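You operate a simulated robot arm through the tools that you are given. There is no shell and no other tool. Be economical: measure what you need, move in short steps, check, and stop when the job is done.

You are at the controls of a simulated two-armed robot. One attempt, no reset.

## Task
Book the hire case back in and lock it in the locker that the till screen names.
Fine: press RETURN, scan it once, put the key in the key box and shut the lid. Set down upright: what you pick out.

Only the result counts: the job must be done as asked and must still hold three seconds after the hand-in. Knocking over, shifting, dropping, spilling or breaking anything else fails it. A push-on lid holds only when it is set on centred and level and pressed home; a screw cap is set on level and turned clockwise until tight.

## Robot
Two 7-joint arms with fingered hands on one trunk, on a base that drives. Base frame: it is fixed to the floor where the robot stands at the start and does not move with it; the origin is under the middle of the robot, x ahead of it, y to its left, z up. Readings come in mm, degrees, newtons and seconds.
The left shoulder is at the start at [43, 152, 1174], the right one opposite. With the tool pointing down near the work surface each hand reaches from about 100 to 660 mm from the robot's upright axis, wherever it stands, measured 20 degrees to its own side. Places, roughly: blue key, green key, orange key, red key, white ke [500, 2750, 1000]; bottom left lock dial [300, 3800, 600]; bottom left locker door [400, 3900, 800]; bottom middle lock dial [300, 3500, 600]; bottom middle locker door [400, 3600, 800]; bottom right lock dial [300, 3200, 600]; bottom right locker door [200, 3400, 800]; bottom right locker inside [600, 3200, 600]; cash button [400, -100, 1000]; clear button [400, -200, 1000]; key box inside [500, 2600, 1100]; key box lid [600, 2600, 1200]; refund button [500, -100, 1000]; rent button [500, -100, 1000]; return button [500, -200, 1000]; top left lock dial [300, 3800, 1100]. Payload 3.8 kg a hand.
Tool frame (each hand has its own): the origin (TCP) lies between the finger pads and is the grasp point; the fingertips stand 30 mm ahead of it; z points along the fingers, y is the line along which they close. Largest opening 104 mm; the body of the gripper starts 35 mm behind the TCP. The gripper is a hand of 5 fingers: y runs from the thumb to the fingers, the wrist lies at [-15, -104, -178] in the tool frame, and closing takes about 1.5 s.
Orientation is that of the tool frame in the base frame, as a unit quaternion [x, y, z, w]. With the fingers straight down and the wrist toward the robot, the tool's x, y and z point along [0, 1, 0], [1, 0, 0] and [0, 0, -1] of the base frame.

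## Interface
- The arms move only by the tool arm_command. It takes "left_deltas", "right_deltas" or both (then of equal length, played together; a hand with none holds still); each is a list of rows, each a list of 7 numbers: the shift along the tool's x, y, z in mm, then the turn, a rotation vector about the tool's x, y, z in degrees, then the opening, from 0 (shut) to 1 (fully open). In form: [[x, y, z, ax, ay, az, jaw], ...]. A call has 1 to 10 rows; each row is the pose to reach, as a shift and turn from the pose commanded when the call began, along the tool's axes at that moment. Each row takes 0.2 s and may step no farther than 50 mm and 8.6 degrees from the row before; otherwise, or with a gripper value out of range, the whole call is refused. Where a pose cannot be reached the arm comes as near as it can. A force on the tool above 90 N (or 10 N above the force at the start of the call, whichever is more), or a blocked arm, ends the call early, and 0.2 s more pass. Each finger travels about 72 mm/s and halts on what it meets, pressing with about 28 N; the grip force reading is that of the motor and also rises with nothing between the fingers. The clock runs only during rows and for 0.2 s after the last one: add rows that repeat a pose to give the fingers time. The reply holds the time, the measured pose of the TCP, the force on the tool along the base axes, the opening and the grip force, in the units named above and with some noise, with the torque about the TCP (base axes, N m) and any sound that the robot's microphone picked up.
- Cameras (640 x 400 px; columns grow to the right, rows downward): "scene" is now at [142.9, 24.6, 1350.4]; the picture's right is [0.25, -0.97, -0.03], its down [-0.31, -0.05, -0.95] and it looks along [0.92, 0.25, -0.32] (base axes); focal length 214 px, centre (320, 200). "left" rides on the left gripper at [-80, -78, -141] in its tool frame; the picture's right is [-0.78, -0.30, 0.56], its down [0.53, -0.78, 0.33] and it looks along [0.33, 0.56, 0.76] (tool axes); focal length 247 px, centre (320, 200). "right" rides on the right gripper at [80, -78, -141] in its tool frame; the picture's right is [-0.78, 0.30, -0.56], its down [-0.53, -0.78, 0.33] and it looks along [-0.33, 0.56, 0.76] (tool axes); focal length 247 px, centre (320, 200).
- snapshot(camera): a new picture of that camera. No time passes.
- slide_trunk(by): slides the trunk up (or, below 0, down) by that many mm; the arms and the scene camera ride with it, the base frame stays. It gives what a move gives, with no picture.
- steer(legs): drives the robot by 1 to 6 legs, each [ahead, left, turn to the left] in mm, mm and degrees, along the robot's own axes; the way and the turn of a leg run together, so that a leg with both is an arc; at most 1500 mm and 180 degrees a leg. The arms and the cameras ride along, it lands a little off, and it stops where it bumps. It gives what a move gives.
- hand_shape(shape, hand): the hand has 5 fingers and takes this shape, open, in about a second: jaw (thumb against the fingers, like two jaws); tri (thumb and two fingers); tip (a fingertip pinch); poke (one finger out to press); point (the index stretched); flat (the hand flat); cup (the hand cupped); fist (a fist). The gripper value then closes the fingers along that shape, each until it touches; the sizes above hold for jaw. It gives what a move gives, with no picture.
- aim_head(pan, tilt): turns the head with the scene camera to pan (to the left, within 80 degrees either way) and tilt (down, from -29 to 69), counted from straight ahead of the robot. It gives what a move gives.
- pixel_to_xyz(camera, pixels): there is no depth. For up to 12 entries [column, row, z] of the newest picture of that camera ("zoom" is the newest enlarged one), the place [x, y] in the base frame at which the ray of that pixel passes the height z, good to about 2 mm. No time passes.
- close_up(camera, box): a new picture of the part [left, top, right, bottom] of that camera's present view, enlarged. No time passes.
- hand_in(): hands the job in; it is judged then, once.

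Work in short steps. Measure before you move; look again where a grasp or a placing could have gone wrong, and mend it. You have 80 turns and 70 pictures in all, those below and enlarged ones among them. Open the grippers and draw the arms clear of the work before you hand the job in, unless the task says otherwise; then end with one line.

The tools are called as name(argument=value, ...) on one line, values as JSON. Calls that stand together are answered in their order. arm_command: Moves the arms, as the interface text tells. Its arguments: {"type":"object","properties":{"left_deltas":{"type":"array","items":{"type":"array","items":{"type":"number"}}},"right_deltas":{"type":"array","items":{"type":"array","items":{"type":"number"}}}},"required":[]} The other tools are called the same way: slide_trunk (by) slides the trunk up or down; hand_shape (shape, hand) gives the hand a shape; steer (legs) drives the base; aim_head (pan, tilt) turns the head that bears the scene camera; snapshot (camera) takes a picture; pixel_to_xyz (camera, pixels) gives the place at which the rays of pixels pass given heights; close_up (camera, box) takes an enlarged picture of a part of a camera's view; hand_in () hands the job in.

At the start:

```text
clock: 0.0
left_eef_pos: [453.0, 206.3, 1303.7]
left_ee_rot: [0.707, 0.707, 0.0, 0.0]
left_force: [0.1, 0.4, -0.4]
left_torque: [-0.01, -0.04, -0.01]
left_gripper_width: 103.6
left_grasp_force: 0.1
left_shape: jaw
right_eef_pos: [588.6, -169.2, 1316.8]
right_ee_rot: [0.708, 0.707, -0.001, -0.001]
right_force: [0.6, 0.5, -0.8]
right_torque: [-0.01, 0.0, 0.01]
right_gripper_width: 103.5
right_grasp_force: 0.1
right_shape: jaw
trunk travel left (down, up): [-250.0, 206.0]
robot x, y, heading: [1.5, 2.1, -0.0]
head pan, tilt: [14.6, 12.2]
```

scene: 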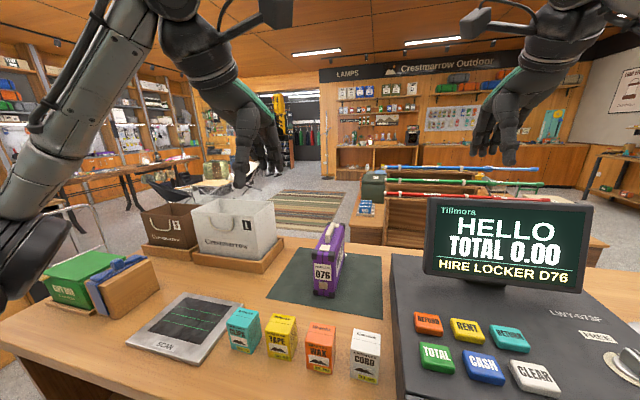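
right: 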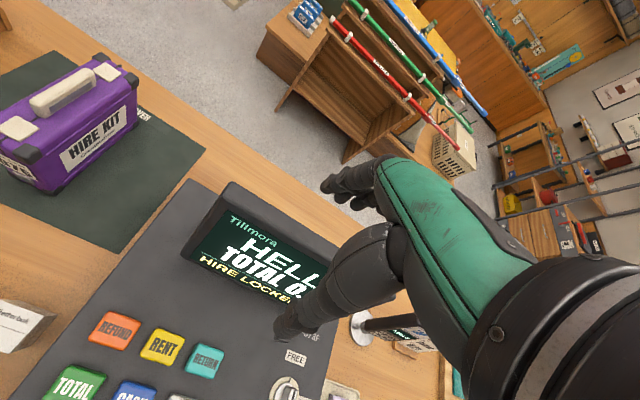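
left: 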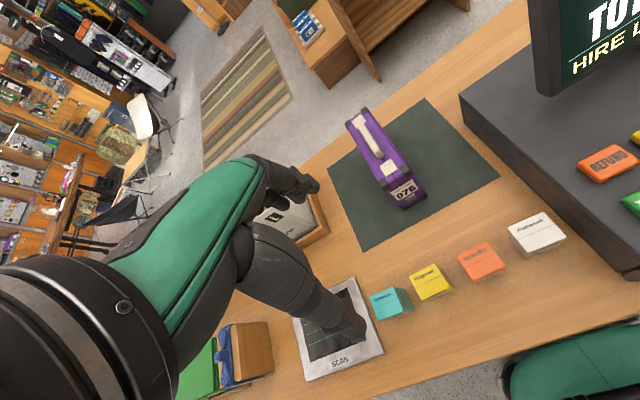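

The screen reads "HIRE LOCKER D76" at about (505,270) and the case tag is at (322,272). I zoom on both to read them.

close_up(camera="scene", box=[400, 190, 640, 400])

close_up(camera="scene", box=[120, 200, 400, 390])

```text
1.90 times, centred on (520, 295) of scene
```

zoom: 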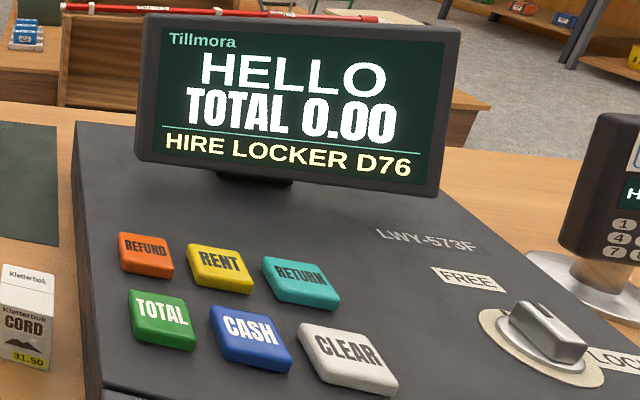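

```text
2.11 times, centred on (260, 295) of scene
```

zoom: 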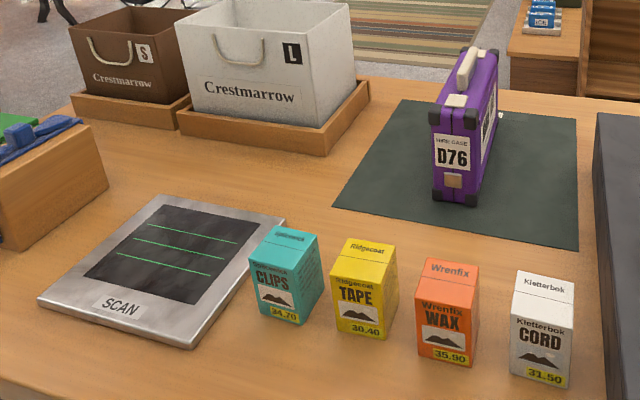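

Screen: locker D76, matching the case tag D76. I triangulate RETURN (scene (510,338), right (205,361)) and the case top/handle.

pixel_to_xyz(camera="scene", pixels=[[510, 338, 950], [510, 338, 1000], [510, 338, 1050], [331, 230, 1050], [331, 230, 1150], [320, 294, 900], [320, 294, 950], [320, 294, 1000], [180, 326, 950], [180, 326, 1000]])

pixel_to_xyz(camera="right", pixels=[[205, 361, 950], [205, 361, 1000], [205, 361, 1050], [66, 90, 1050], [66, 90, 1150], [57, 193, 950], [57, 193, 1000], [205, 150, 950]])

pixel_to_xyz(camera="left", pixels=[[405, 209, 900], [405, 209, 950], [405, 209, 1000], [340, 358, 950], [340, 358, 1000], [370, 132, 1050], [370, 132, 1150]])

```text
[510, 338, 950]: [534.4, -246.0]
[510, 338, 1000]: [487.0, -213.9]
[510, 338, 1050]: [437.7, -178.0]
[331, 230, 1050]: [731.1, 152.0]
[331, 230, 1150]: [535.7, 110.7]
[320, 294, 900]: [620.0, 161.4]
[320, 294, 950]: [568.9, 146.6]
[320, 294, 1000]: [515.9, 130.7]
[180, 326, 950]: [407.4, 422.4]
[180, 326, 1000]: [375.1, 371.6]
```

```text
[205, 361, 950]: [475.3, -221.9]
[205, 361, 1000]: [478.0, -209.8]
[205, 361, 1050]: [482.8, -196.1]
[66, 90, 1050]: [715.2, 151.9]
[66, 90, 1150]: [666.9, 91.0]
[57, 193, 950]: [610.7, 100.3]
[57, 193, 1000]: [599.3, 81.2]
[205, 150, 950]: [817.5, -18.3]
```

```text
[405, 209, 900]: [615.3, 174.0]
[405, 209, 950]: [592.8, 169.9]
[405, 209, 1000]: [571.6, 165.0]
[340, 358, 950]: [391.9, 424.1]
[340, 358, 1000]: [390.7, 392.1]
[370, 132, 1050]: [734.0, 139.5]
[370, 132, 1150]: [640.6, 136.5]
```

RETURN lies at about (480, -210, ~1003). I set the right hand to poke and move it over the button, keeping high.

hand_shape(shape="poke", hand="right")

arm_command(right_deltas=[[-10, -36, 30, 0, 0, 0, 1], [-20, -72, 70, 0, 0, 0, 1], [-40, -109, 110, 0, 0, 0, 1], [-40, -109, 150, 0, 0, 0, 1], [-40, -109, 190, 0, 0, 0, 1]])

snapshot(camera="right")

snapshot(camera="scene")

```text
clock: 0.9
left_eef_pos: [452.9, 205.1, 1302.6]
left_ee_rot: [0.708, 0.707, 0.0, 0.0]
left_force: [0.7, 0.4, 0.3]
left_torque: [-0.03, 0.0, 0.0]
left_gripper_width: 103.8
left_grasp_force: 0.0
left_shape: jaw
right_eef_pos: [590.2, -169.4, 1316.0]
right_ee_rot: [0.707, 0.707, -0.001, 0.0]
right_force: [0.4, 0.6, 0.1]
right_torque: [0.01, -0.04, -0.04]
right_gripper_width: 0.1
right_grasp_force: 0.1
right_shape: poke
trunk travel left (down, up): [-250.0, 206.0]
robot x, y, heading: [0.6, -2.8, -0.1]
head pan, tilt: [14.6, 12.2]
```

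```text
refused: row 2 steps farther than a row can; nothing moved
```

```text
64 pictures are left
```

right: 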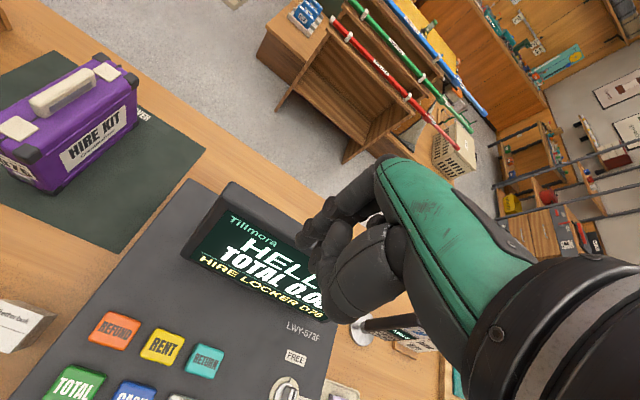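

```text
63 pictures are left
```

scene: 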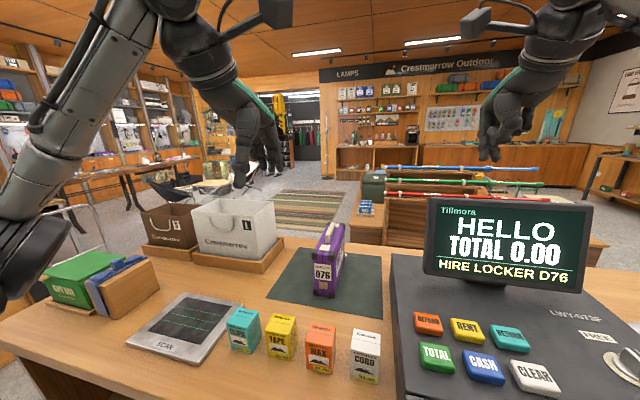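

The poke took; the move was refused for step size. I redo with smaller steps.

arm_command(right_deltas=[[-10, -35, 20, 0, 0, 0, 0], [-20, -70, 40, 0, 0, 0, 0], [-40, -105, 60, 0, 0, 0, 0], [-40, -109, 100, 0, 0, 0, 0], [-40, -109, 145, 0, 0, 0, 0], [-40, -109, 190, 0, 0, 0, 0], [-40, -109, 225, 0, 0, 0, 0], [-40, -109, 225, 0, 0, 0, 0]])

snapshot(camera="right")

close_up(camera="scene", box=[400, 190, 640, 400])

```text
clock: 2.7
left_eef_pos: [453.6, 204.8, 1303.7]
left_ee_rot: [0.707, 0.707, 0.001, 0.001]
left_force: [0.7, 0.4, -0.2]
left_torque: [0.04, 0.01, 0.04]
left_gripper_width: 103.8
left_grasp_force: 0.0
left_shape: jaw
right_eef_pos: [480.0, -209.8, 1089.6]
right_ee_rot: [0.707, 0.707, 0.0, 0.0]
right_force: [0.0, 0.2, 1.4]
right_torque: [0.01, -0.04, -0.03]
right_gripper_width: 0.1
right_grasp_force: 0.0
right_shape: poke
trunk travel left (down, up): [-250.0, 206.0]
robot x, y, heading: [0.4, -0.2, 0.0]
head pan, tilt: [14.6, 12.2]
```

```text
62 pictures are left
```

right: 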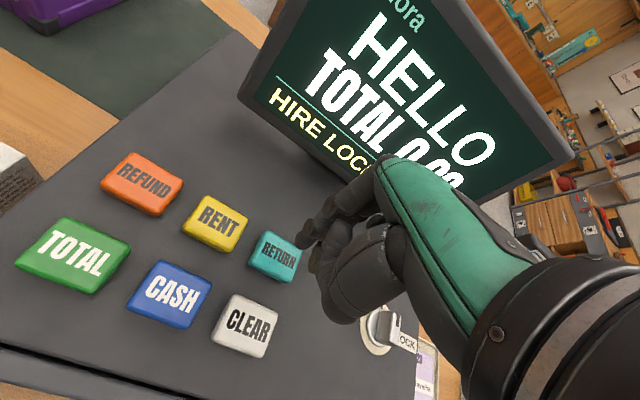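

```text
1.90 times, centred on (520, 295) of scene
```

zoom: 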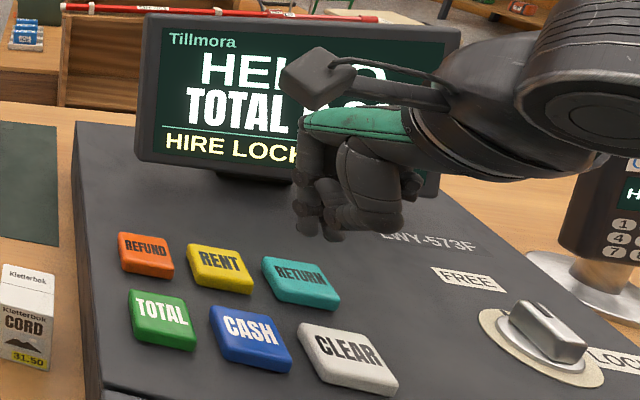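

The poke fingertip shows at scene ≈(515,307)/(525,314) and right (308,243). I triangulate to know which is lowest.

pixel_to_xyz(camera="zoom", pixels=[[308, 230, 1060], [308, 230, 1080], [332, 240, 1050], [332, 240, 1060], [332, 240, 1080], [302, 270, 1005]])

pixel_to_xyz(camera="right", pixels=[[308, 243, 1060], [308, 243, 1080], [345, 318, 1050], [345, 318, 1060], [345, 318, 1080], [322, 285, 1060], [273, 252, 1005], [273, 252, 1015]])

close_up(camera="right", box=[220, 140, 460, 340])

```text
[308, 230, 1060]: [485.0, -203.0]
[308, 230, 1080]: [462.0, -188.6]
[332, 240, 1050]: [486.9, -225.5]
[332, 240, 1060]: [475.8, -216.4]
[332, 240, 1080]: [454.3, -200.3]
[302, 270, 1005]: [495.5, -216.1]
```

```text
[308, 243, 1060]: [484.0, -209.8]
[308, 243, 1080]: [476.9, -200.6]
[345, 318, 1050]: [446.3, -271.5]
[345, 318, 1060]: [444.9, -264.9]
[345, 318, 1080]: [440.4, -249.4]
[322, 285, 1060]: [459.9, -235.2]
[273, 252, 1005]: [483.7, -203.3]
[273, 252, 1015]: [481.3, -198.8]
```

```text
2.00 times, centred on (340, 240) of right
```

zoom: 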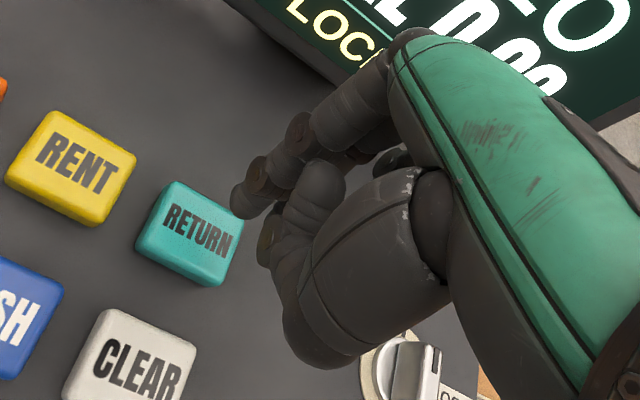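

Fingertip is at about (484,-208,1060), right above RETURN. I descend to near the top, then press in small steps, and lift.

arm_command(right_deltas=[[0, 0, 25, 0, 0, 0, 0], [0, 0, 45, 0, 0, 0, 0], [0, 0, 52, 0, 0, 0, 0], [0, 0, 52, 0, 0, 0, 0]])

close_up(camera="right", box=[160, 140, 400, 340])

```text
clock: 3.7
left_eef_pos: [452.6, 205.8, 1304.2]
left_ee_rot: [0.707, 0.707, 0.001, 0.0]
left_force: [-0.2, -0.2, -0.1]
left_torque: [-0.02, 0.0, 0.02]
left_gripper_width: 103.4
left_grasp_force: 0.1
left_shape: jaw
right_eef_pos: [480.6, -207.5, 1042.2]
right_ee_rot: [0.707, 0.707, 0.002, 0.001]
right_force: [2.2, -0.2, 9.2]
right_torque: [-0.02, -0.07, 0.02]
right_gripper_width: 0.1
right_grasp_force: 0.0
right_shape: poke
trunk travel left (down, up): [-250.0, 206.0]
robot x, y, heading: [3.5, 0.3, 0.2]
head pan, tilt: [14.6, 12.2]
heard: click
```

```text
2.00 times, centred on (280, 240) of right
```

zoom: 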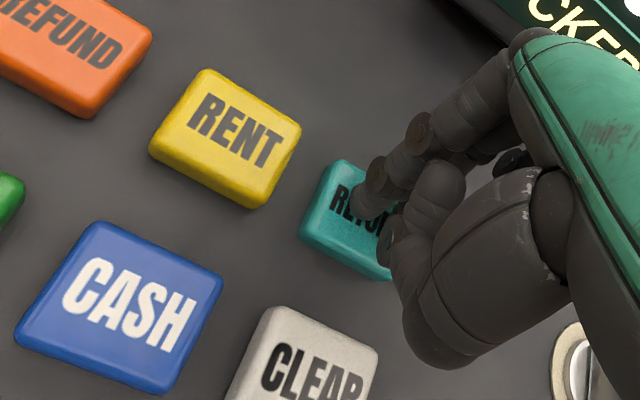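

A click came with 9 N on RETURN. I lift away and check the screen.

arm_command(right_deltas=[[0, 0, -30, 0, 0, 0, 0], [0, -10, -80, 0, 0, 0, 0], [0, -10, -130, 0, 0, 0, 0], [0, -10, -180, 0, 0, 0, 0], [0, -10, -220, 0, 0, 0, 0]])

snapshot(camera="scene")

```text
refused: row 2 steps farther than a row can; nothing moved
```

```text
58 pictures are left
```

scene: 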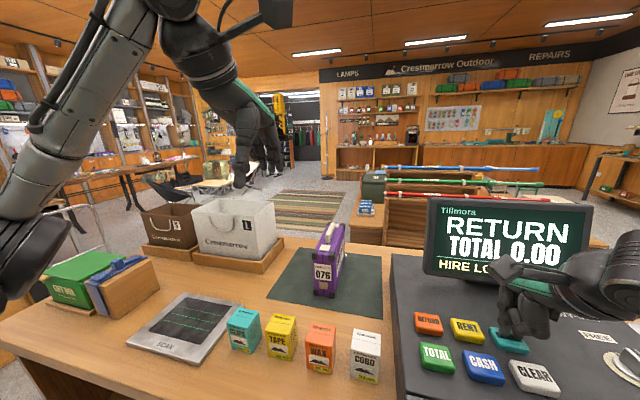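

Screen shows RETURN. I lift the right hand with legal steps and look at the case closer.

arm_command(right_deltas=[[0, 0, -30, 0, 0, 0, 0], [0, -5, -75, 0, 0, 0, 0], [0, -10, -120, 0, 0, 0, 0], [0, -10, -165, 0, 0, 0, 0], [0, -10, -210, 0, 0, 0, 0], [0, -10, -240, 0, 0, 0, 0]])

close_up(camera="left", box=[310, 80, 510, 230])

close_up(camera="scene", box=[260, 200, 400, 320])

close_up(camera="right", box=[0, 0, 240, 160])

```text
clock: 5.1
left_eef_pos: [453.6, 204.4, 1303.6]
left_ee_rot: [0.707, 0.707, 0.0, 0.0]
left_force: [-0.7, 0.3, 0.9]
left_torque: [0.0, 0.02, 0.01]
left_gripper_width: 103.8
left_grasp_force: 0.2
left_shape: jaw
right_eef_pos: [470.1, -209.4, 1280.5]
right_ee_rot: [0.707, 0.707, 0.0, 0.0]
right_force: [-0.3, -0.3, -0.3]
right_torque: [-0.01, 0.0, -0.01]
right_gripper_width: 0.0
right_grasp_force: 0.0
right_shape: poke
trunk travel left (down, up): [-250.0, 206.0]
robot x, y, heading: [-2.4, 2.3, 0.0]
head pan, tilt: [14.6, 12.2]
```

```text
2.67 times, centred on (410, 155) of left
```

zoom: 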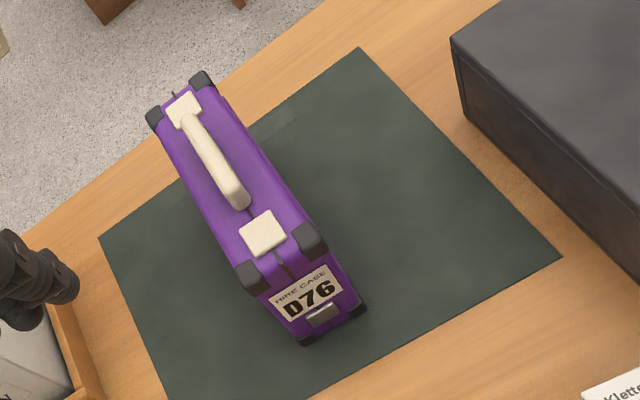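

```text
3.33 times, centred on (330, 260) of scene
```

zoom: 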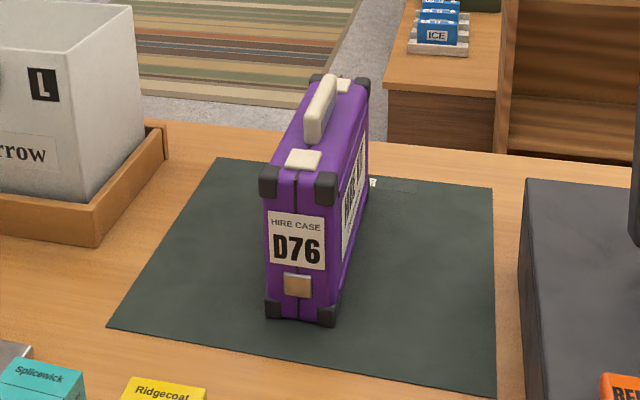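

```text
2.50 times, centred on (120, 80) of right
```

zoom: 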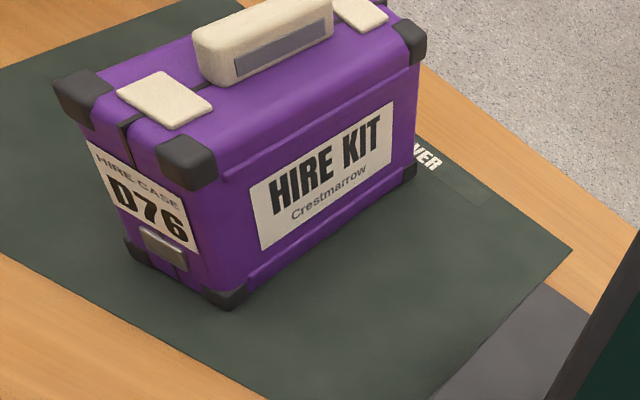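

I triangulate the tab, handle ends and bottom corners of the case (left/scene/right).

pixel_to_xyz(camera="scene", pixels=[[325.2, 248, 1000], [325.2, 248, 1050], [325.2, 248, 1100], [328.2, 237.5, 1050], [328.2, 237.5, 1100], [333, 224.6, 1050], [333, 224.6, 1100], [315.6, 294.5, 910], [315.6, 294.5, 930], [330, 297.5, 910]])

pixel_to_xyz(camera="left", pixels=[[389, 167.4, 1000], [389, 167.4, 1050], [389, 167.4, 1100], [380, 155, 1050], [380, 155, 1100], [361.3, 125, 1050], [361.3, 125, 1100], [405.5, 208.6, 910], [425, 196, 910], [425, 196, 930]])

pixel_to_xyz(camera="zoom", pixels=[[165, 98, 1000], [165, 98, 1050], [165, 98, 1100], [205, 50, 1050], [205, 50, 1100], [330, 5, 1050], [330, 5, 1100], [220, 305, 910], [220, 305, 930], [360, 12, 1050]])

```text
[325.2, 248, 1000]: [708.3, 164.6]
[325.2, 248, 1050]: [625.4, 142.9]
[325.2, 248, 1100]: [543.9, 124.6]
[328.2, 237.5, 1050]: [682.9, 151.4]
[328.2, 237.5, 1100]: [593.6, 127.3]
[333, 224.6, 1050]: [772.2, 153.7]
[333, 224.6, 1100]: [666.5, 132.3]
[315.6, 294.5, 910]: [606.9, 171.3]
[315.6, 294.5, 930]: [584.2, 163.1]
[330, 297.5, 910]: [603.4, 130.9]
```

```text
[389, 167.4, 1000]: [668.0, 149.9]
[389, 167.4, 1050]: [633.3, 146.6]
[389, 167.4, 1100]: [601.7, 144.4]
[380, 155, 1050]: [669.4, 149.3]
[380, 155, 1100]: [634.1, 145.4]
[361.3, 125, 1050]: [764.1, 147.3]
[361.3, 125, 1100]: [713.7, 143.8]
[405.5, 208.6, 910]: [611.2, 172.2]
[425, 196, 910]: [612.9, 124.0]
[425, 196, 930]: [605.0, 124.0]
```

```text
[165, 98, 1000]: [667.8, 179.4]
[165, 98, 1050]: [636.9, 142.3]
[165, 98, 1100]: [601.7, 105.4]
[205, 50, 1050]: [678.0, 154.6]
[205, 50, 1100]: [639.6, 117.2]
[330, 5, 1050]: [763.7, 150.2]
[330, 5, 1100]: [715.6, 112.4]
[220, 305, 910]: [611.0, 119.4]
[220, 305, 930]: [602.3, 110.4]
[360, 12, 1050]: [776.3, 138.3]
```

Case: near face x≈608, y 124–172, z 905–1045, handle about x 670–760 at y≈148. Before choosing a grip I look left toward the key box and lockers.

aim_head(pan=75, tilt=12)

snapshot(camera="scene")

```text
clock: 6.4
left_eef_pos: [454.2, 205.3, 1304.0]
left_ee_rot: [0.707, 0.707, -0.001, 0.0]
left_force: [0.1, 0.0, 0.1]
left_torque: [0.03, 0.05, 0.01]
left_gripper_width: 103.7
left_grasp_force: 0.1
left_shape: jaw
right_eef_pos: [471.1, -209.7, 1279.1]
right_ee_rot: [0.708, 0.707, 0.0, -0.001]
right_force: [-0.2, 0.1, -0.1]
right_torque: [0.03, 0.01, 0.02]
right_gripper_width: 0.0
right_grasp_force: 0.1
right_shape: poke
trunk travel left (down, up): [-250.0, 206.0]
robot x, y, heading: [-0.2, 2.3, -0.1]
head pan, tilt: [75.0, 12.0]
```

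```text
54 pictures are left
```

scene: 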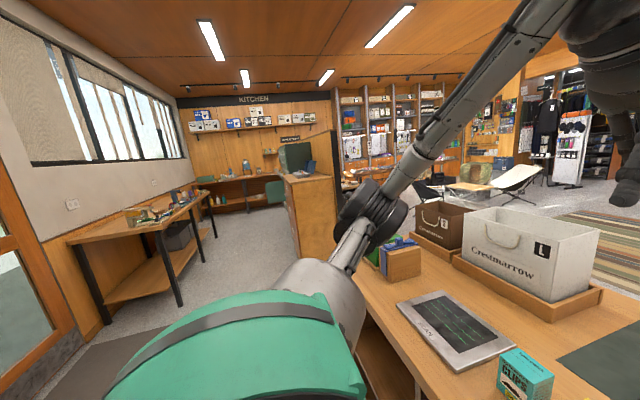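

The key/locker area is beyond at (310,175). I measure floor points of the aisle (bench leg feet, cabinet) before driving.

pixel_to_xyz(camera="scene", pixels=[[181, 306, 0], [103, 330, 0], [216, 238, 0], [300, 262, 0], [283, 176, 1000], [335, 178, 1000], [290, 175, 1100], [355, 280, 905], [402, 262, 905], [30, 340, 0]])

close_up(camera="scene", box=[180, 90, 400, 260])

```text
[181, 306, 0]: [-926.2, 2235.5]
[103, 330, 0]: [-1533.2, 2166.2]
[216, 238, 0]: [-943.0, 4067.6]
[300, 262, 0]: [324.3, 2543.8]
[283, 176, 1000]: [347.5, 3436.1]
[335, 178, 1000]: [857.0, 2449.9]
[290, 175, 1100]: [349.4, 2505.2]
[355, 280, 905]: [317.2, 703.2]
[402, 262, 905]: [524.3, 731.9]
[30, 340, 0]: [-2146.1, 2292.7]
```

```text
2.35 times, centred on (290, 175) of scene
```

zoom: 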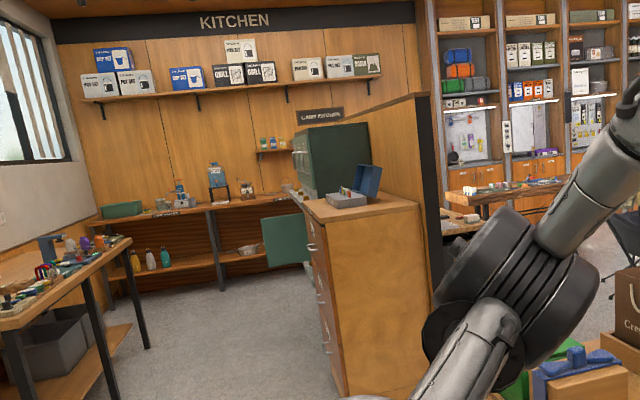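

The bottom-right locker's door is open and the key box (blue lid open) stands on the cabinet. I back off 200 mm and drive left to inspect, hands retracted enough by the backing.

steer(legs=[[-220, 0, 0], [0, 1400, 0], [0, 1200, 0]])

aim_head(pan=25, tilt=25)

snapshot(camera="scene")

```text
clock: 20.5
left_eef_pos: [148.4, 2850.1, 1302.4]
left_ee_rot: [0.687, 0.727, 0.0, 0.001]
left_force: [-0.2, -0.1, 0.4]
left_torque: [0.02, 0.03, 0.01]
left_gripper_width: 103.7
left_grasp_force: 0.0
left_shape: jaw
right_eef_pos: [189.5, 2437.6, 1279.0]
right_ee_rot: [0.686, 0.727, 0.0, 0.0]
right_force: [0.5, -0.2, -0.3]
right_torque: [0.02, 0.01, -0.01]
right_gripper_width: 0.0
right_grasp_force: 0.1
right_shape: poke
trunk travel left (down, up): [-250.0, 206.0]
robot x, y, heading: [-292.0, 2619.5, 3.4]
head pan, tilt: [75.0, 12.0]
```

```text
clock: 21.6
left_eef_pos: [149.0, 2850.8, 1303.7]
left_ee_rot: [0.686, 0.727, 0.0, 0.0]
left_force: [0.8, -0.5, -0.7]
left_torque: [0.01, 0.02, 0.03]
left_gripper_width: 103.6
left_grasp_force: 0.0
left_shape: jaw
right_eef_pos: [190.1, 2437.0, 1278.7]
right_ee_rot: [0.687, 0.727, 0.001, 0.0]
right_force: [-0.4, 0.0, -0.3]
right_torque: [-0.01, -0.01, 0.02]
right_gripper_width: 0.0
right_grasp_force: 0.0
right_shape: poke
trunk travel left (down, up): [-250.0, 206.0]
robot x, y, heading: [-291.1, 2620.4, 3.4]
head pan, tilt: [25.0, 25.0]
```

```text
52 pictures are left
```

scene: 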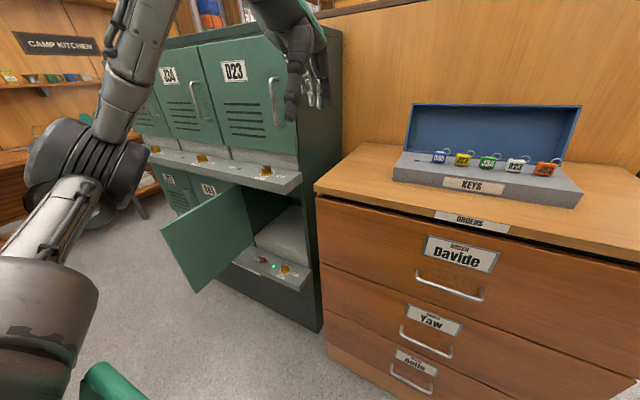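

close_up(camera="scene", box=[380, 90, 600, 220])

close_up(camera="scene", box=[140, 140, 340, 310])

```text
2.91 times, centred on (490, 155) of scene
```

zoom: 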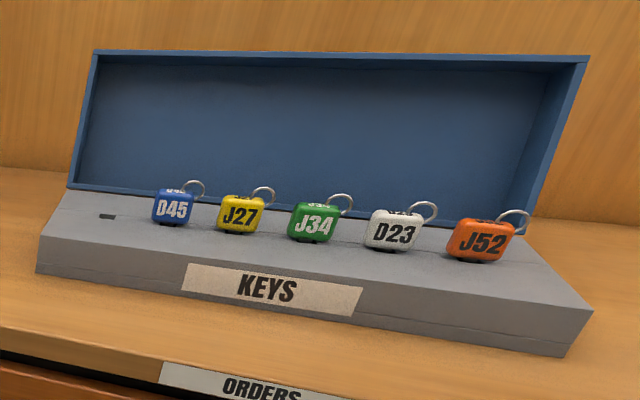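

```text
2.35 times, centred on (240, 225) of scene
```

zoom: 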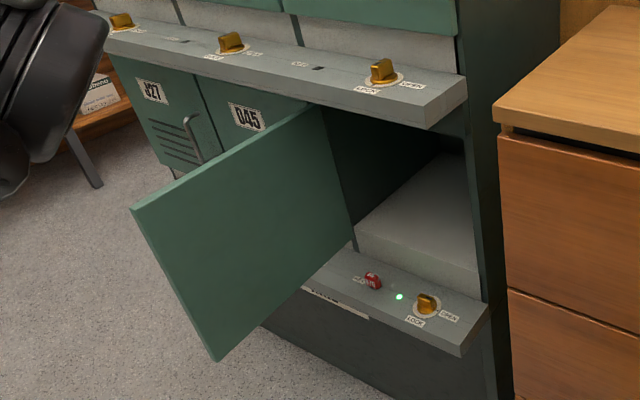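

The key box's empty slot is the left-most (zoom 105,216); the red key is in the D76 ledge at scene (261,258) beside its knob. I take left and right hand views for stereo.

snapshot(camera="left")

snapshot(camera="right")

pixel_to_xyz(camera="zoom", pixels=[[427, 308, 600], [427, 308, 650], [372, 280, 600], [372, 280, 650], [487, 303, 600], [355, 222, 650], [480, 275, 650], [217, 360, 600], [132, 208, 900], [382, 75, 1100], [382, 75, 1050], [345, 215, 600]])

```text
49 pictures are left
```

left: 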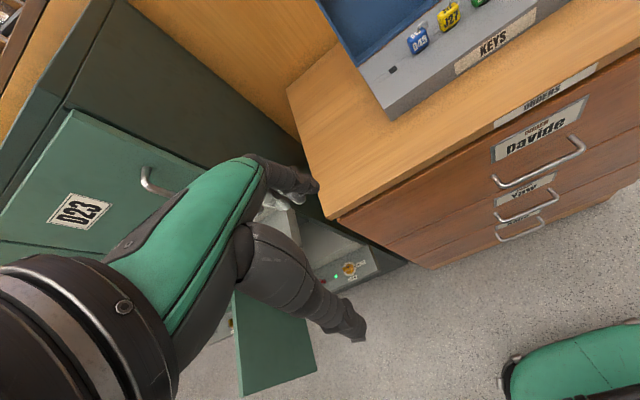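

```text
48 pictures are left
```

right: 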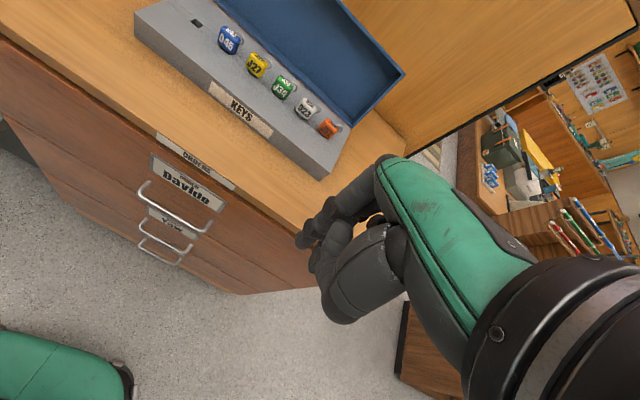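

```text
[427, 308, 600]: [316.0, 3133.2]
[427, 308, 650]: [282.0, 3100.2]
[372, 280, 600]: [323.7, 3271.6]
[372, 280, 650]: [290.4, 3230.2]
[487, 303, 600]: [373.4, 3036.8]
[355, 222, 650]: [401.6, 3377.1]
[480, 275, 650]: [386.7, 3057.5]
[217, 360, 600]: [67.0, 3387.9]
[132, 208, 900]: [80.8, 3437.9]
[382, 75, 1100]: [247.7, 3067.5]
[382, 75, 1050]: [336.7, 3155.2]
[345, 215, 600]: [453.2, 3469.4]
```

I stereo the knob (left 349,268), slot (left 392,70; right 196,21; scene 416,160.5), and lid/box features.

pixel_to_xyz(camera="left", pixels=[[349, 268, 550], [349, 268, 600], [349, 268, 650], [392, 70, 1000], [392, 70, 1050], [395, 118, 1000], [395, 118, 950], [340, 218, 900], [340, 218, 950]])

pixel_to_xyz(camera="right", pixels=[[196, 21, 950], [196, 21, 1000], [196, 21, 1050], [317, 180, 950], [317, 180, 1000], [403, 73, 1100], [403, 73, 1150], [403, 73, 1200]])

pixel_to_xyz(camera="scene", pixels=[[416.1, 160.5, 1000], [416.1, 160.5, 1050], [582, 192, 950], [582, 192, 1000], [393, 178, 950], [393, 178, 1000], [582, 107, 1100], [582, 107, 1150], [582, 107, 1200], [413, 104, 1150], [413, 104, 1200], [314, 187, 950]])

```text
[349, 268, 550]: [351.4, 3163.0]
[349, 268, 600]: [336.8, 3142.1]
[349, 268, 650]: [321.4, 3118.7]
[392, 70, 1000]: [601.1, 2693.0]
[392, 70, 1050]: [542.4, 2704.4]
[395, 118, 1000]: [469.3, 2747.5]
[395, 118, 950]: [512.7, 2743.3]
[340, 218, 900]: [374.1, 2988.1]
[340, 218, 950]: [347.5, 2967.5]
```

```text
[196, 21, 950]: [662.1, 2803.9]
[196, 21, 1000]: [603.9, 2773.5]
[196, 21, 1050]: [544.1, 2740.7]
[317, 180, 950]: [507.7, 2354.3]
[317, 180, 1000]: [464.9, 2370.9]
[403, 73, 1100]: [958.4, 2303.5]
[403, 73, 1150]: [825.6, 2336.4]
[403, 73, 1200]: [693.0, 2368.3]
```

```text
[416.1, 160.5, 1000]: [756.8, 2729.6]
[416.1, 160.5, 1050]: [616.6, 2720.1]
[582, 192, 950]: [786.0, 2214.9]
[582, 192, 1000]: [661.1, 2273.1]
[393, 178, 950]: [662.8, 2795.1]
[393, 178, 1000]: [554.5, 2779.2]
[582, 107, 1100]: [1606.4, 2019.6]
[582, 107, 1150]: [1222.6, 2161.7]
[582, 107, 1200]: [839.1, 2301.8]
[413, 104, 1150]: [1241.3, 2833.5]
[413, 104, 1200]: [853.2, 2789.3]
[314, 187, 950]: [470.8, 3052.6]
```

Findings: slot ≈(490,2712,1093), D76 knob ≈(345,3157,558), red key left of it, locker open and door swung ~90°. I drive back to stand at y≈400 to pinch the case with the right hand; jaw shape for the right hand.

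steer(legs=[[0, 0, -3.4], [0, -1400, 0], [0, -820, 0]])

hand_shape(shape="jaw", hand="right")

aim_head(pan=-15, tilt=28)

snapshot(camera="scene")

```text
clock: 33.2
left_eef_pos: [141.4, 577.0, 1303.3]
left_ee_rot: [0.706, 0.708, 0.0, 0.0]
left_force: [0.0, -0.3, -0.1]
left_torque: [-0.02, -0.02, 0.01]
left_gripper_width: 103.6
left_grasp_force: 0.0
left_shape: jaw
right_eef_pos: [159.7, 161.8, 1277.8]
right_ee_rot: [0.706, 0.708, 0.0, 0.0]
right_force: [-1.1, 0.4, -0.3]
right_torque: [-0.03, 0.0, 0.02]
right_gripper_width: 0.0
right_grasp_force: 0.1
right_shape: poke
trunk travel left (down, up): [-250.0, 206.0]
robot x, y, heading: [-312.8, 374.1, 0.3]
head pan, tilt: [25.0, 25.0]
```

```text
clock: 34.1
left_eef_pos: [141.1, 575.5, 1304.1]
left_ee_rot: [0.706, 0.708, 0.0, 0.0]
left_force: [0.1, -0.5, 0.7]
left_torque: [0.02, -0.05, 0.03]
left_gripper_width: 103.9
left_grasp_force: 0.1
left_shape: jaw
right_eef_pos: [160.3, 160.0, 1279.2]
right_ee_rot: [0.707, 0.707, 0.001, 0.0]
right_force: [-0.6, -0.3, 0.2]
right_torque: [0.02, -0.02, -0.01]
right_gripper_width: 103.7
right_grasp_force: 0.1
right_shape: jaw
trunk travel left (down, up): [-250.0, 206.0]
robot x, y, heading: [-308.0, 368.6, -0.1]
head pan, tilt: [25.0, 25.0]
```

```text
clock: 35.1
left_eef_pos: [140.8, 575.5, 1303.4]
left_ee_rot: [0.707, 0.707, 0.0, 0.0]
left_force: [0.2, -0.1, 0.1]
left_torque: [-0.02, 0.01, -0.03]
left_gripper_width: 103.8
left_grasp_force: 0.0
left_shape: jaw
right_eef_pos: [160.8, 159.6, 1278.3]
right_ee_rot: [0.706, 0.708, 0.0, 0.0]
right_force: [0.4, 0.6, 0.9]
right_torque: [-0.04, 0.0, 0.01]
right_gripper_width: 103.8
right_grasp_force: 0.0
right_shape: jaw
trunk travel left (down, up): [-250.0, 206.0]
robot x, y, heading: [-307.8, 371.2, 0.1]
head pan, tilt: [-15.0, 28.0]
```

```text
47 pictures are left
```

scene: 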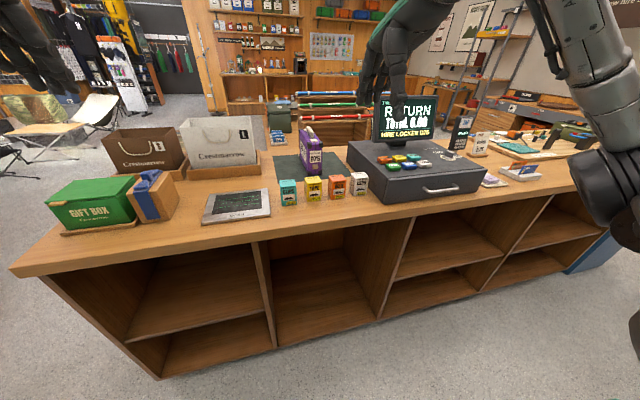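

I have clear space here, so I rotate the right hand to horizontal (tool z→+x, x→up, y→−y): 120° about tool axis (−1,1,1).

arm_command(right_deltas=[[0, 0, 0, -4.9, 4.9, 4.9, 1], [0, 0, 0, -9.8, 9.8, 9.8, 1], [0, 0, 0, -14.7, 14.7, 14.7, 1], [0, 0, 0, -19.6, 19.6, 19.6, 1], [0, 0, 0, -24.5, 24.5, 24.5, 1], [0, 0, 0, -29.4, 29.4, 29.4, 1], [0, 0, 0, -34.3, 34.3, 34.3, 1], [0, 0, 0, -39.2, 39.2, 39.2, 1], [0, 0, 0, -44.1, 44.1, 44.1, 1], [0, 0, 0, -49, 49, 49, 1]])

arm_command(right_deltas=[[0, 0, 0, -4.9, 4.9, 4.9, 1], [0, 0, 0, -9.8, 9.8, 9.8, 1], [0, 0, 0, -14.7, 14.7, 14.7, 1], [0, 0, 0, -20.28, 20.28, 20.28, 1], [0, 0, 0, -20.28, 20.28, 20.28, 1]])

```text
clock: 37.3
left_eef_pos: [140.8, 575.4, 1304.3]
left_ee_rot: [0.706, 0.708, 0.0, 0.0]
left_force: [0.2, -0.5, 0.3]
left_torque: [-0.03, -0.03, 0.0]
left_gripper_width: 103.8
left_grasp_force: 0.1
left_shape: jaw
right_eef_pos: [159.8, 160.5, 1279.8]
right_ee_rot: [0.798, 0.246, 0.551, 0.0]
right_force: [0.0, -0.4, -0.4]
right_torque: [0.03, -0.03, 0.01]
right_gripper_width: 103.7
right_grasp_force: 0.0
right_shape: jaw
trunk travel left (down, up): [-250.0, 206.0]
robot x, y, heading: [-313.2, 367.8, 0.2]
head pan, tilt: [-15.0, 28.0]
```

```text
refused: row 4 steps farther than a row can; nothing moved
```

Rotation tracks well; the last row was too large. I finish it, and drive forward to x≈-60.

arm_command(right_deltas=[[0, 0, 0, -4.9, 4.9, 4.9, 1], [0, 0, 0, -9.8, 9.8, 9.8, 1], [0, 0, 0, -14.7, 14.7, 14.7, 1], [0, 0, 0, -19.6, 19.6, 19.6, 1], [0, 0, 0, -20.28, 20.28, 20.28, 1]])

steer(legs=[[300, 0, 0]])

snapshot(camera="scene")

snapshot(camera="right")

```text
clock: 38.5
left_eef_pos: [140.2, 574.8, 1303.5]
left_ee_rot: [0.707, 0.707, 0.0, -0.001]
left_force: [-0.1, 0.5, 0.8]
left_torque: [-0.02, -0.03, 0.01]
left_gripper_width: 103.5
left_grasp_force: 0.1
left_shape: jaw
right_eef_pos: [159.4, 160.0, 1277.9]
right_ee_rot: [0.707, 0.0, 0.707, 0.001]
right_force: [0.2, 0.2, -0.8]
right_torque: [0.0, 0.02, 0.01]
right_gripper_width: 103.7
right_grasp_force: 0.0
right_shape: jaw
trunk travel left (down, up): [-250.0, 206.0]
robot x, y, heading: [-310.7, 369.9, 0.3]
head pan, tilt: [-15.0, 28.0]
```

```text
clock: 40.6
left_eef_pos: [445.5, 575.9, 1304.0]
left_ee_rot: [0.706, 0.708, 0.001, 0.001]
left_force: [-0.1, 0.3, 0.4]
left_torque: [0.03, -0.01, -0.02]
left_gripper_width: 103.8
left_grasp_force: 0.0
left_shape: jaw
right_eef_pos: [462.9, 160.8, 1280.2]
right_ee_rot: [0.707, 0.002, 0.707, -0.001]
right_force: [0.6, 0.8, 0.4]
right_torque: [0.05, 0.02, 0.03]
right_gripper_width: 104.1
right_grasp_force: 0.1
right_shape: jaw
trunk travel left (down, up): [-250.0, 206.0]
robot x, y, heading: [-5.9, 368.3, -0.3]
head pan, tilt: [-15.0, 28.0]
```

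```text
46 pictures are left
```

scene: 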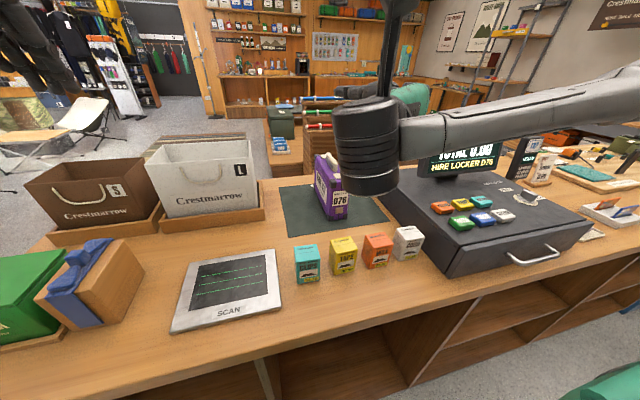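

```text
45 pictures are left
```

right: 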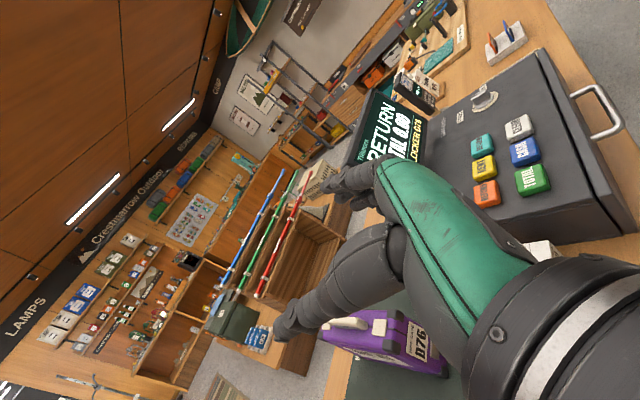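

The hand is horizontal. I measure the product boxes' location/height as they lie under the approach path.

close_up(camera="scene", box=[270, 140, 450, 290])

pixel_to_xyz(camera="scene", pixels=[[299, 284, 905], [319, 282, 905], [296, 257, 960], [296, 257, 975], [333, 275, 905], [354, 269, 905], [329, 244, 960], [329, 244, 975], [393, 256, 905], [423, 257, 905], [421, 240, 960], [421, 240, 975]])

```text
2.67 times, centred on (360, 215) of scene
```

zoom: 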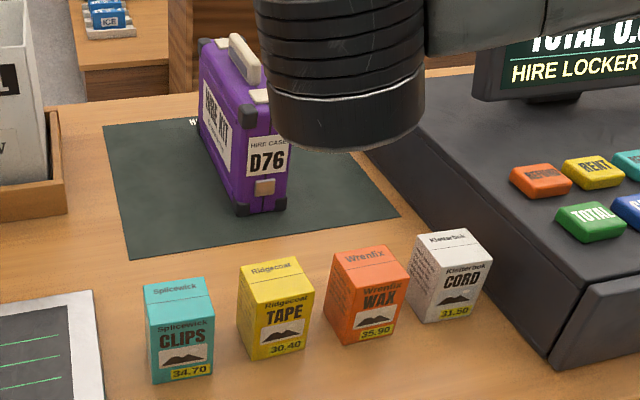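

```text
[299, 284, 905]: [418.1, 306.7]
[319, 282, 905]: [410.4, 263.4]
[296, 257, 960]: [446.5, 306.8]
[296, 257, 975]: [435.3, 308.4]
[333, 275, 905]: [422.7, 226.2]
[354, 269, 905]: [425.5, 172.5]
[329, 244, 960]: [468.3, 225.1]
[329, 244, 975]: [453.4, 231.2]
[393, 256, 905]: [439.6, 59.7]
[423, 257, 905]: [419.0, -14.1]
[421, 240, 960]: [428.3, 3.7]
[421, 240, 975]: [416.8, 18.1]
```

Boxes stand ~90 mm tall (top ≈995) at x 418–465, so a low horizontal approach is tight. I check how far the base could go forward under the counter by looking down.

aim_head(pan=0, tilt=69)

snapshot(camera="scene")

```text
clock: 41.7
left_eef_pos: [445.9, 576.2, 1303.4]
left_ee_rot: [0.706, 0.708, 0.0, 0.0]
left_force: [-0.6, 0.4, -0.4]
left_torque: [-0.02, -0.01, 0.0]
left_gripper_width: 103.8
left_grasp_force: 0.1
left_shape: jaw
right_eef_pos: [463.9, 160.4, 1279.2]
right_ee_rot: [0.707, 0.0, 0.708, 0.0]
right_force: [0.1, -1.0, 0.2]
right_torque: [0.02, -0.03, 0.0]
right_gripper_width: 104.1
right_grasp_force: 0.0
right_shape: jaw
trunk travel left (down, up): [-250.0, 206.0]
robot x, y, heading: [-4.1, 366.8, 0.3]
head pan, tilt: [0.0, 68.8]
```

```text
43 pictures are left
```

scene: 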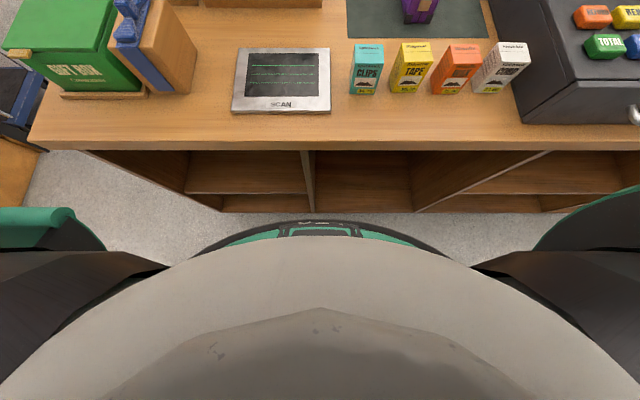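

Base front edge is at row ~222 and the counter plinth at row ~212; I measure the gap.

pixel_to_xyz(camera="scene", pixels=[[330, 221, 50], [330, 221, 150], [330, 221, 300], [330, 212, 0], [330, 212, 80], [330, 150, 870], [330, 140, 905]])

```text
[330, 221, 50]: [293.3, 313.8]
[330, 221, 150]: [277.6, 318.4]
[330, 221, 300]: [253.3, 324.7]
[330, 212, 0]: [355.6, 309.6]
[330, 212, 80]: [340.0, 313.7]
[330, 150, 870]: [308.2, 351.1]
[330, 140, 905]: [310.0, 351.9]
```

About 55 mm of forward room. Plan: advance 50, tilt the right hand 45° down-forward and straddle the case top near its centre, TCP ≈(690,148,1045).

steer(legs=[[52, 0, 0]])

arm_command(right_deltas=[[0, 0, 20, 0, -8, 0, 1], [0, 0, 40, 0, -16, 0, 1], [0, 0, 60, 0, -24, 0, 1], [0, 5, 80, 0, -32, 0, 1], [0, 8, 100, 0, -40, 0, 1], [-20, 10, 120, 0, -45, 0, 1], [-40, 12, 140, 0, -45, 0, 1], [-60, 12, 155, 0, -45, 0, 1], [-60, 12, 155, 0, -45, 0, 1]])

aim_head(pan=-25, tilt=25)

snapshot(camera="scene")

snapshot(camera="right")

```text
clock: 42.6
left_eef_pos: [492.6, 575.3, 1302.6]
left_ee_rot: [0.706, 0.708, 0.001, 0.002]
left_force: [-0.1, -0.4, -0.5]
left_torque: [-0.01, 0.0, 0.0]
left_gripper_width: 103.8
left_grasp_force: 0.1
left_shape: jaw
right_eef_pos: [511.7, 158.9, 1281.1]
right_ee_rot: [0.706, 0.0, 0.708, -0.001]
right_force: [0.0, 0.0, 0.0]
right_torque: [-0.01, 0.0, -0.04]
right_gripper_width: 103.7
right_grasp_force: 0.0
right_shape: jaw
trunk travel left (down, up): [-250.0, 206.0]
robot x, y, heading: [45.1, 370.5, -0.3]
head pan, tilt: [0.0, 68.8]
```

```text
clock: 44.6
left_eef_pos: [496.6, 575.0, 1304.1]
left_ee_rot: [0.706, 0.708, 0.0, 0.0]
left_force: [0.3, 0.1, 0.7]
left_torque: [-0.02, -0.01, -0.01]
left_gripper_width: 103.7
left_grasp_force: 0.0
left_shape: jaw
right_eef_pos: [670.4, 147.5, 1219.8]
right_ee_rot: [0.924, 0.0, 0.382, 0.0]
right_force: [1.1, -1.1, -1.0]
right_torque: [-0.04, -0.02, 0.0]
right_gripper_width: 103.9
right_grasp_force: 0.0
right_shape: jaw
trunk travel left (down, up): [-250.0, 206.0]
robot x, y, heading: [45.9, 370.4, -0.0]
head pan, tilt: [0.0, 68.8]
```

```text
clock: 45.7
left_eef_pos: [496.8, 575.3, 1304.6]
left_ee_rot: [0.706, 0.708, 0.0, 0.0]
left_force: [0.2, 0.4, 0.0]
left_torque: [0.0, -0.05, 0.0]
left_gripper_width: 103.4
left_grasp_force: 0.0
left_shape: jaw
right_eef_pos: [669.5, 146.9, 1219.2]
right_ee_rot: [0.924, 0.001, 0.383, 0.0]
right_force: [0.1, 0.4, -0.3]
right_torque: [-0.01, 0.01, -0.01]
right_gripper_width: 104.0
right_grasp_force: 0.0
right_shape: jaw
trunk travel left (down, up): [-250.0, 206.0]
robot x, y, heading: [42.7, 371.2, -0.1]
head pan, tilt: [-25.0, 25.0]
```

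```text
42 pictures are left
```

scene: 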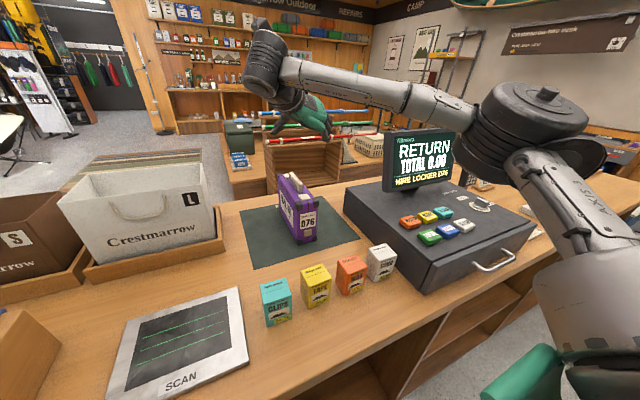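

```text
41 pictures are left
```

right: 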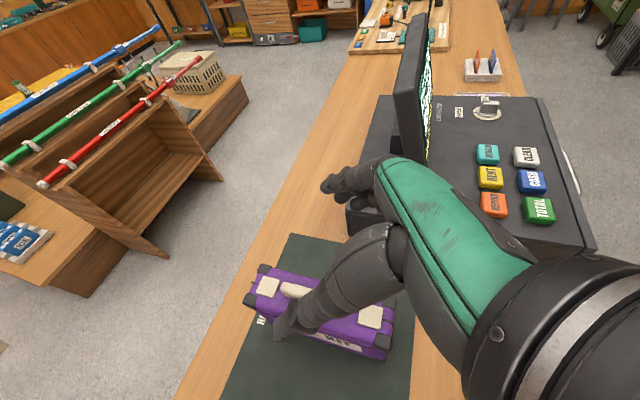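

Hand straddles the case line: thumb left, fingers right. I lower to z≈1100 and look.

arm_command(right_deltas=[[-23, 0, 33, 0, 0, 0, 1], [-47, 0, 66, 0, 0, 0, 1], [-70, 0, 98, 0, 0, 0, 1], [-70, 0, 98, 0, 0, 0, 1]])

snapshot(camera="right")

close_up(camera="scene", box=[220, 90, 400, 260])

```text
clock: 46.7
left_eef_pos: [496.6, 575.1, 1303.2]
left_ee_rot: [0.706, 0.708, 0.0, -0.001]
left_force: [0.6, 0.1, -0.4]
left_torque: [0.02, 0.07, 0.03]
left_gripper_width: 104.1
left_grasp_force: 0.1
left_shape: jaw
right_eef_pos: [687.0, 150.1, 1100.1]
right_ee_rot: [0.924, 0.001, 0.383, -0.001]
right_force: [0.0, -0.1, 0.4]
right_torque: [-0.01, -0.03, -0.05]
right_gripper_width: 103.9
right_grasp_force: 0.1
right_shape: jaw
trunk travel left (down, up): [-250.0, 206.0]
robot x, y, heading: [44.9, 370.8, -0.1]
head pan, tilt: [-25.0, 25.0]
```

```text
40 pictures are left
```

right: 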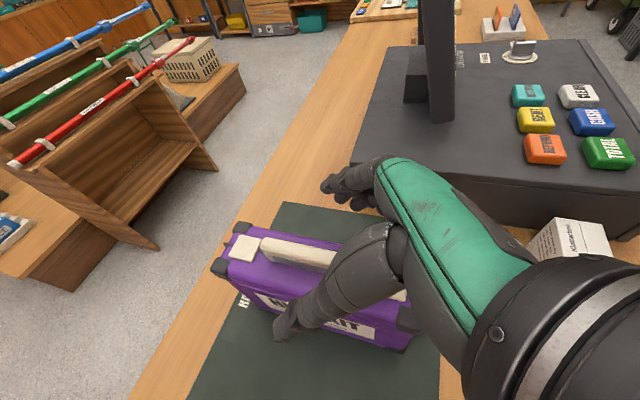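

```text
2.35 times, centred on (310, 175) of scene
```

zoom: 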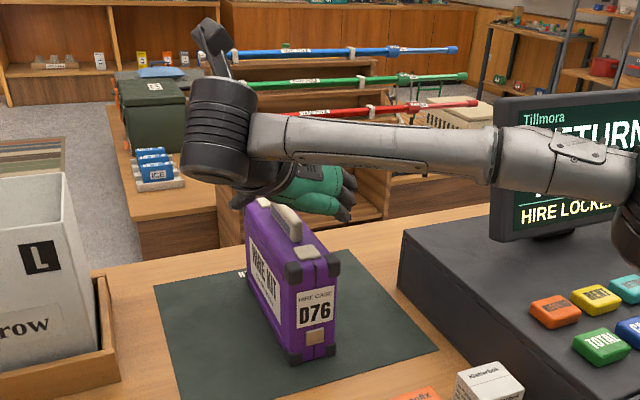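

Clear so far. I lower 45 mm to z≈1055 and read the force.

arm_command(right_deltas=[[-10, 0, 12, 0, 0, 0, 1], [-20, 0, 23, 0, 0, 0, 1], [-30, 0, 34, 0, 0, 0, 1], [-30, 0, 34, 0, 0, 0, 1]])

close_up(camera="right", box=[200, 140, 460, 360])

```text
clock: 47.7
left_eef_pos: [497.2, 574.5, 1304.7]
left_ee_rot: [0.707, 0.708, 0.0, 0.001]
left_force: [-0.9, 0.6, 1.0]
left_torque: [-0.03, -0.01, 0.02]
left_gripper_width: 103.7
left_grasp_force: 0.1
left_shape: jaw
right_eef_pos: [690.3, 148.7, 1056.7]
right_ee_rot: [0.924, 0.001, 0.382, 0.0]
right_force: [0.2, 0.2, 0.0]
right_torque: [0.01, 0.01, -0.03]
right_gripper_width: 103.8
right_grasp_force: 0.1
right_shape: jaw
trunk travel left (down, up): [-250.0, 206.0]
robot x, y, heading: [44.0, 370.5, -0.1]
head pan, tilt: [-25.0, 25.0]
```

```text
1.82 times, centred on (330, 250) of right
```

zoom: 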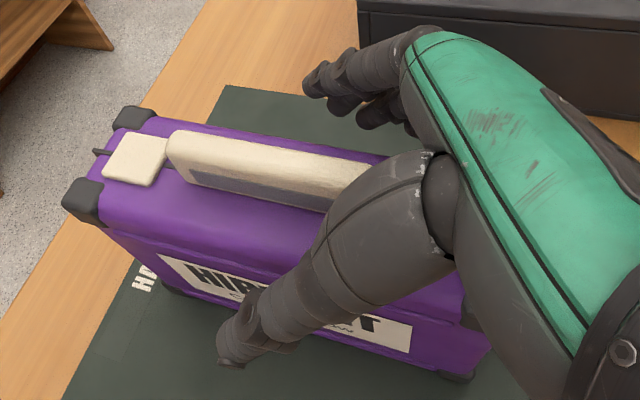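

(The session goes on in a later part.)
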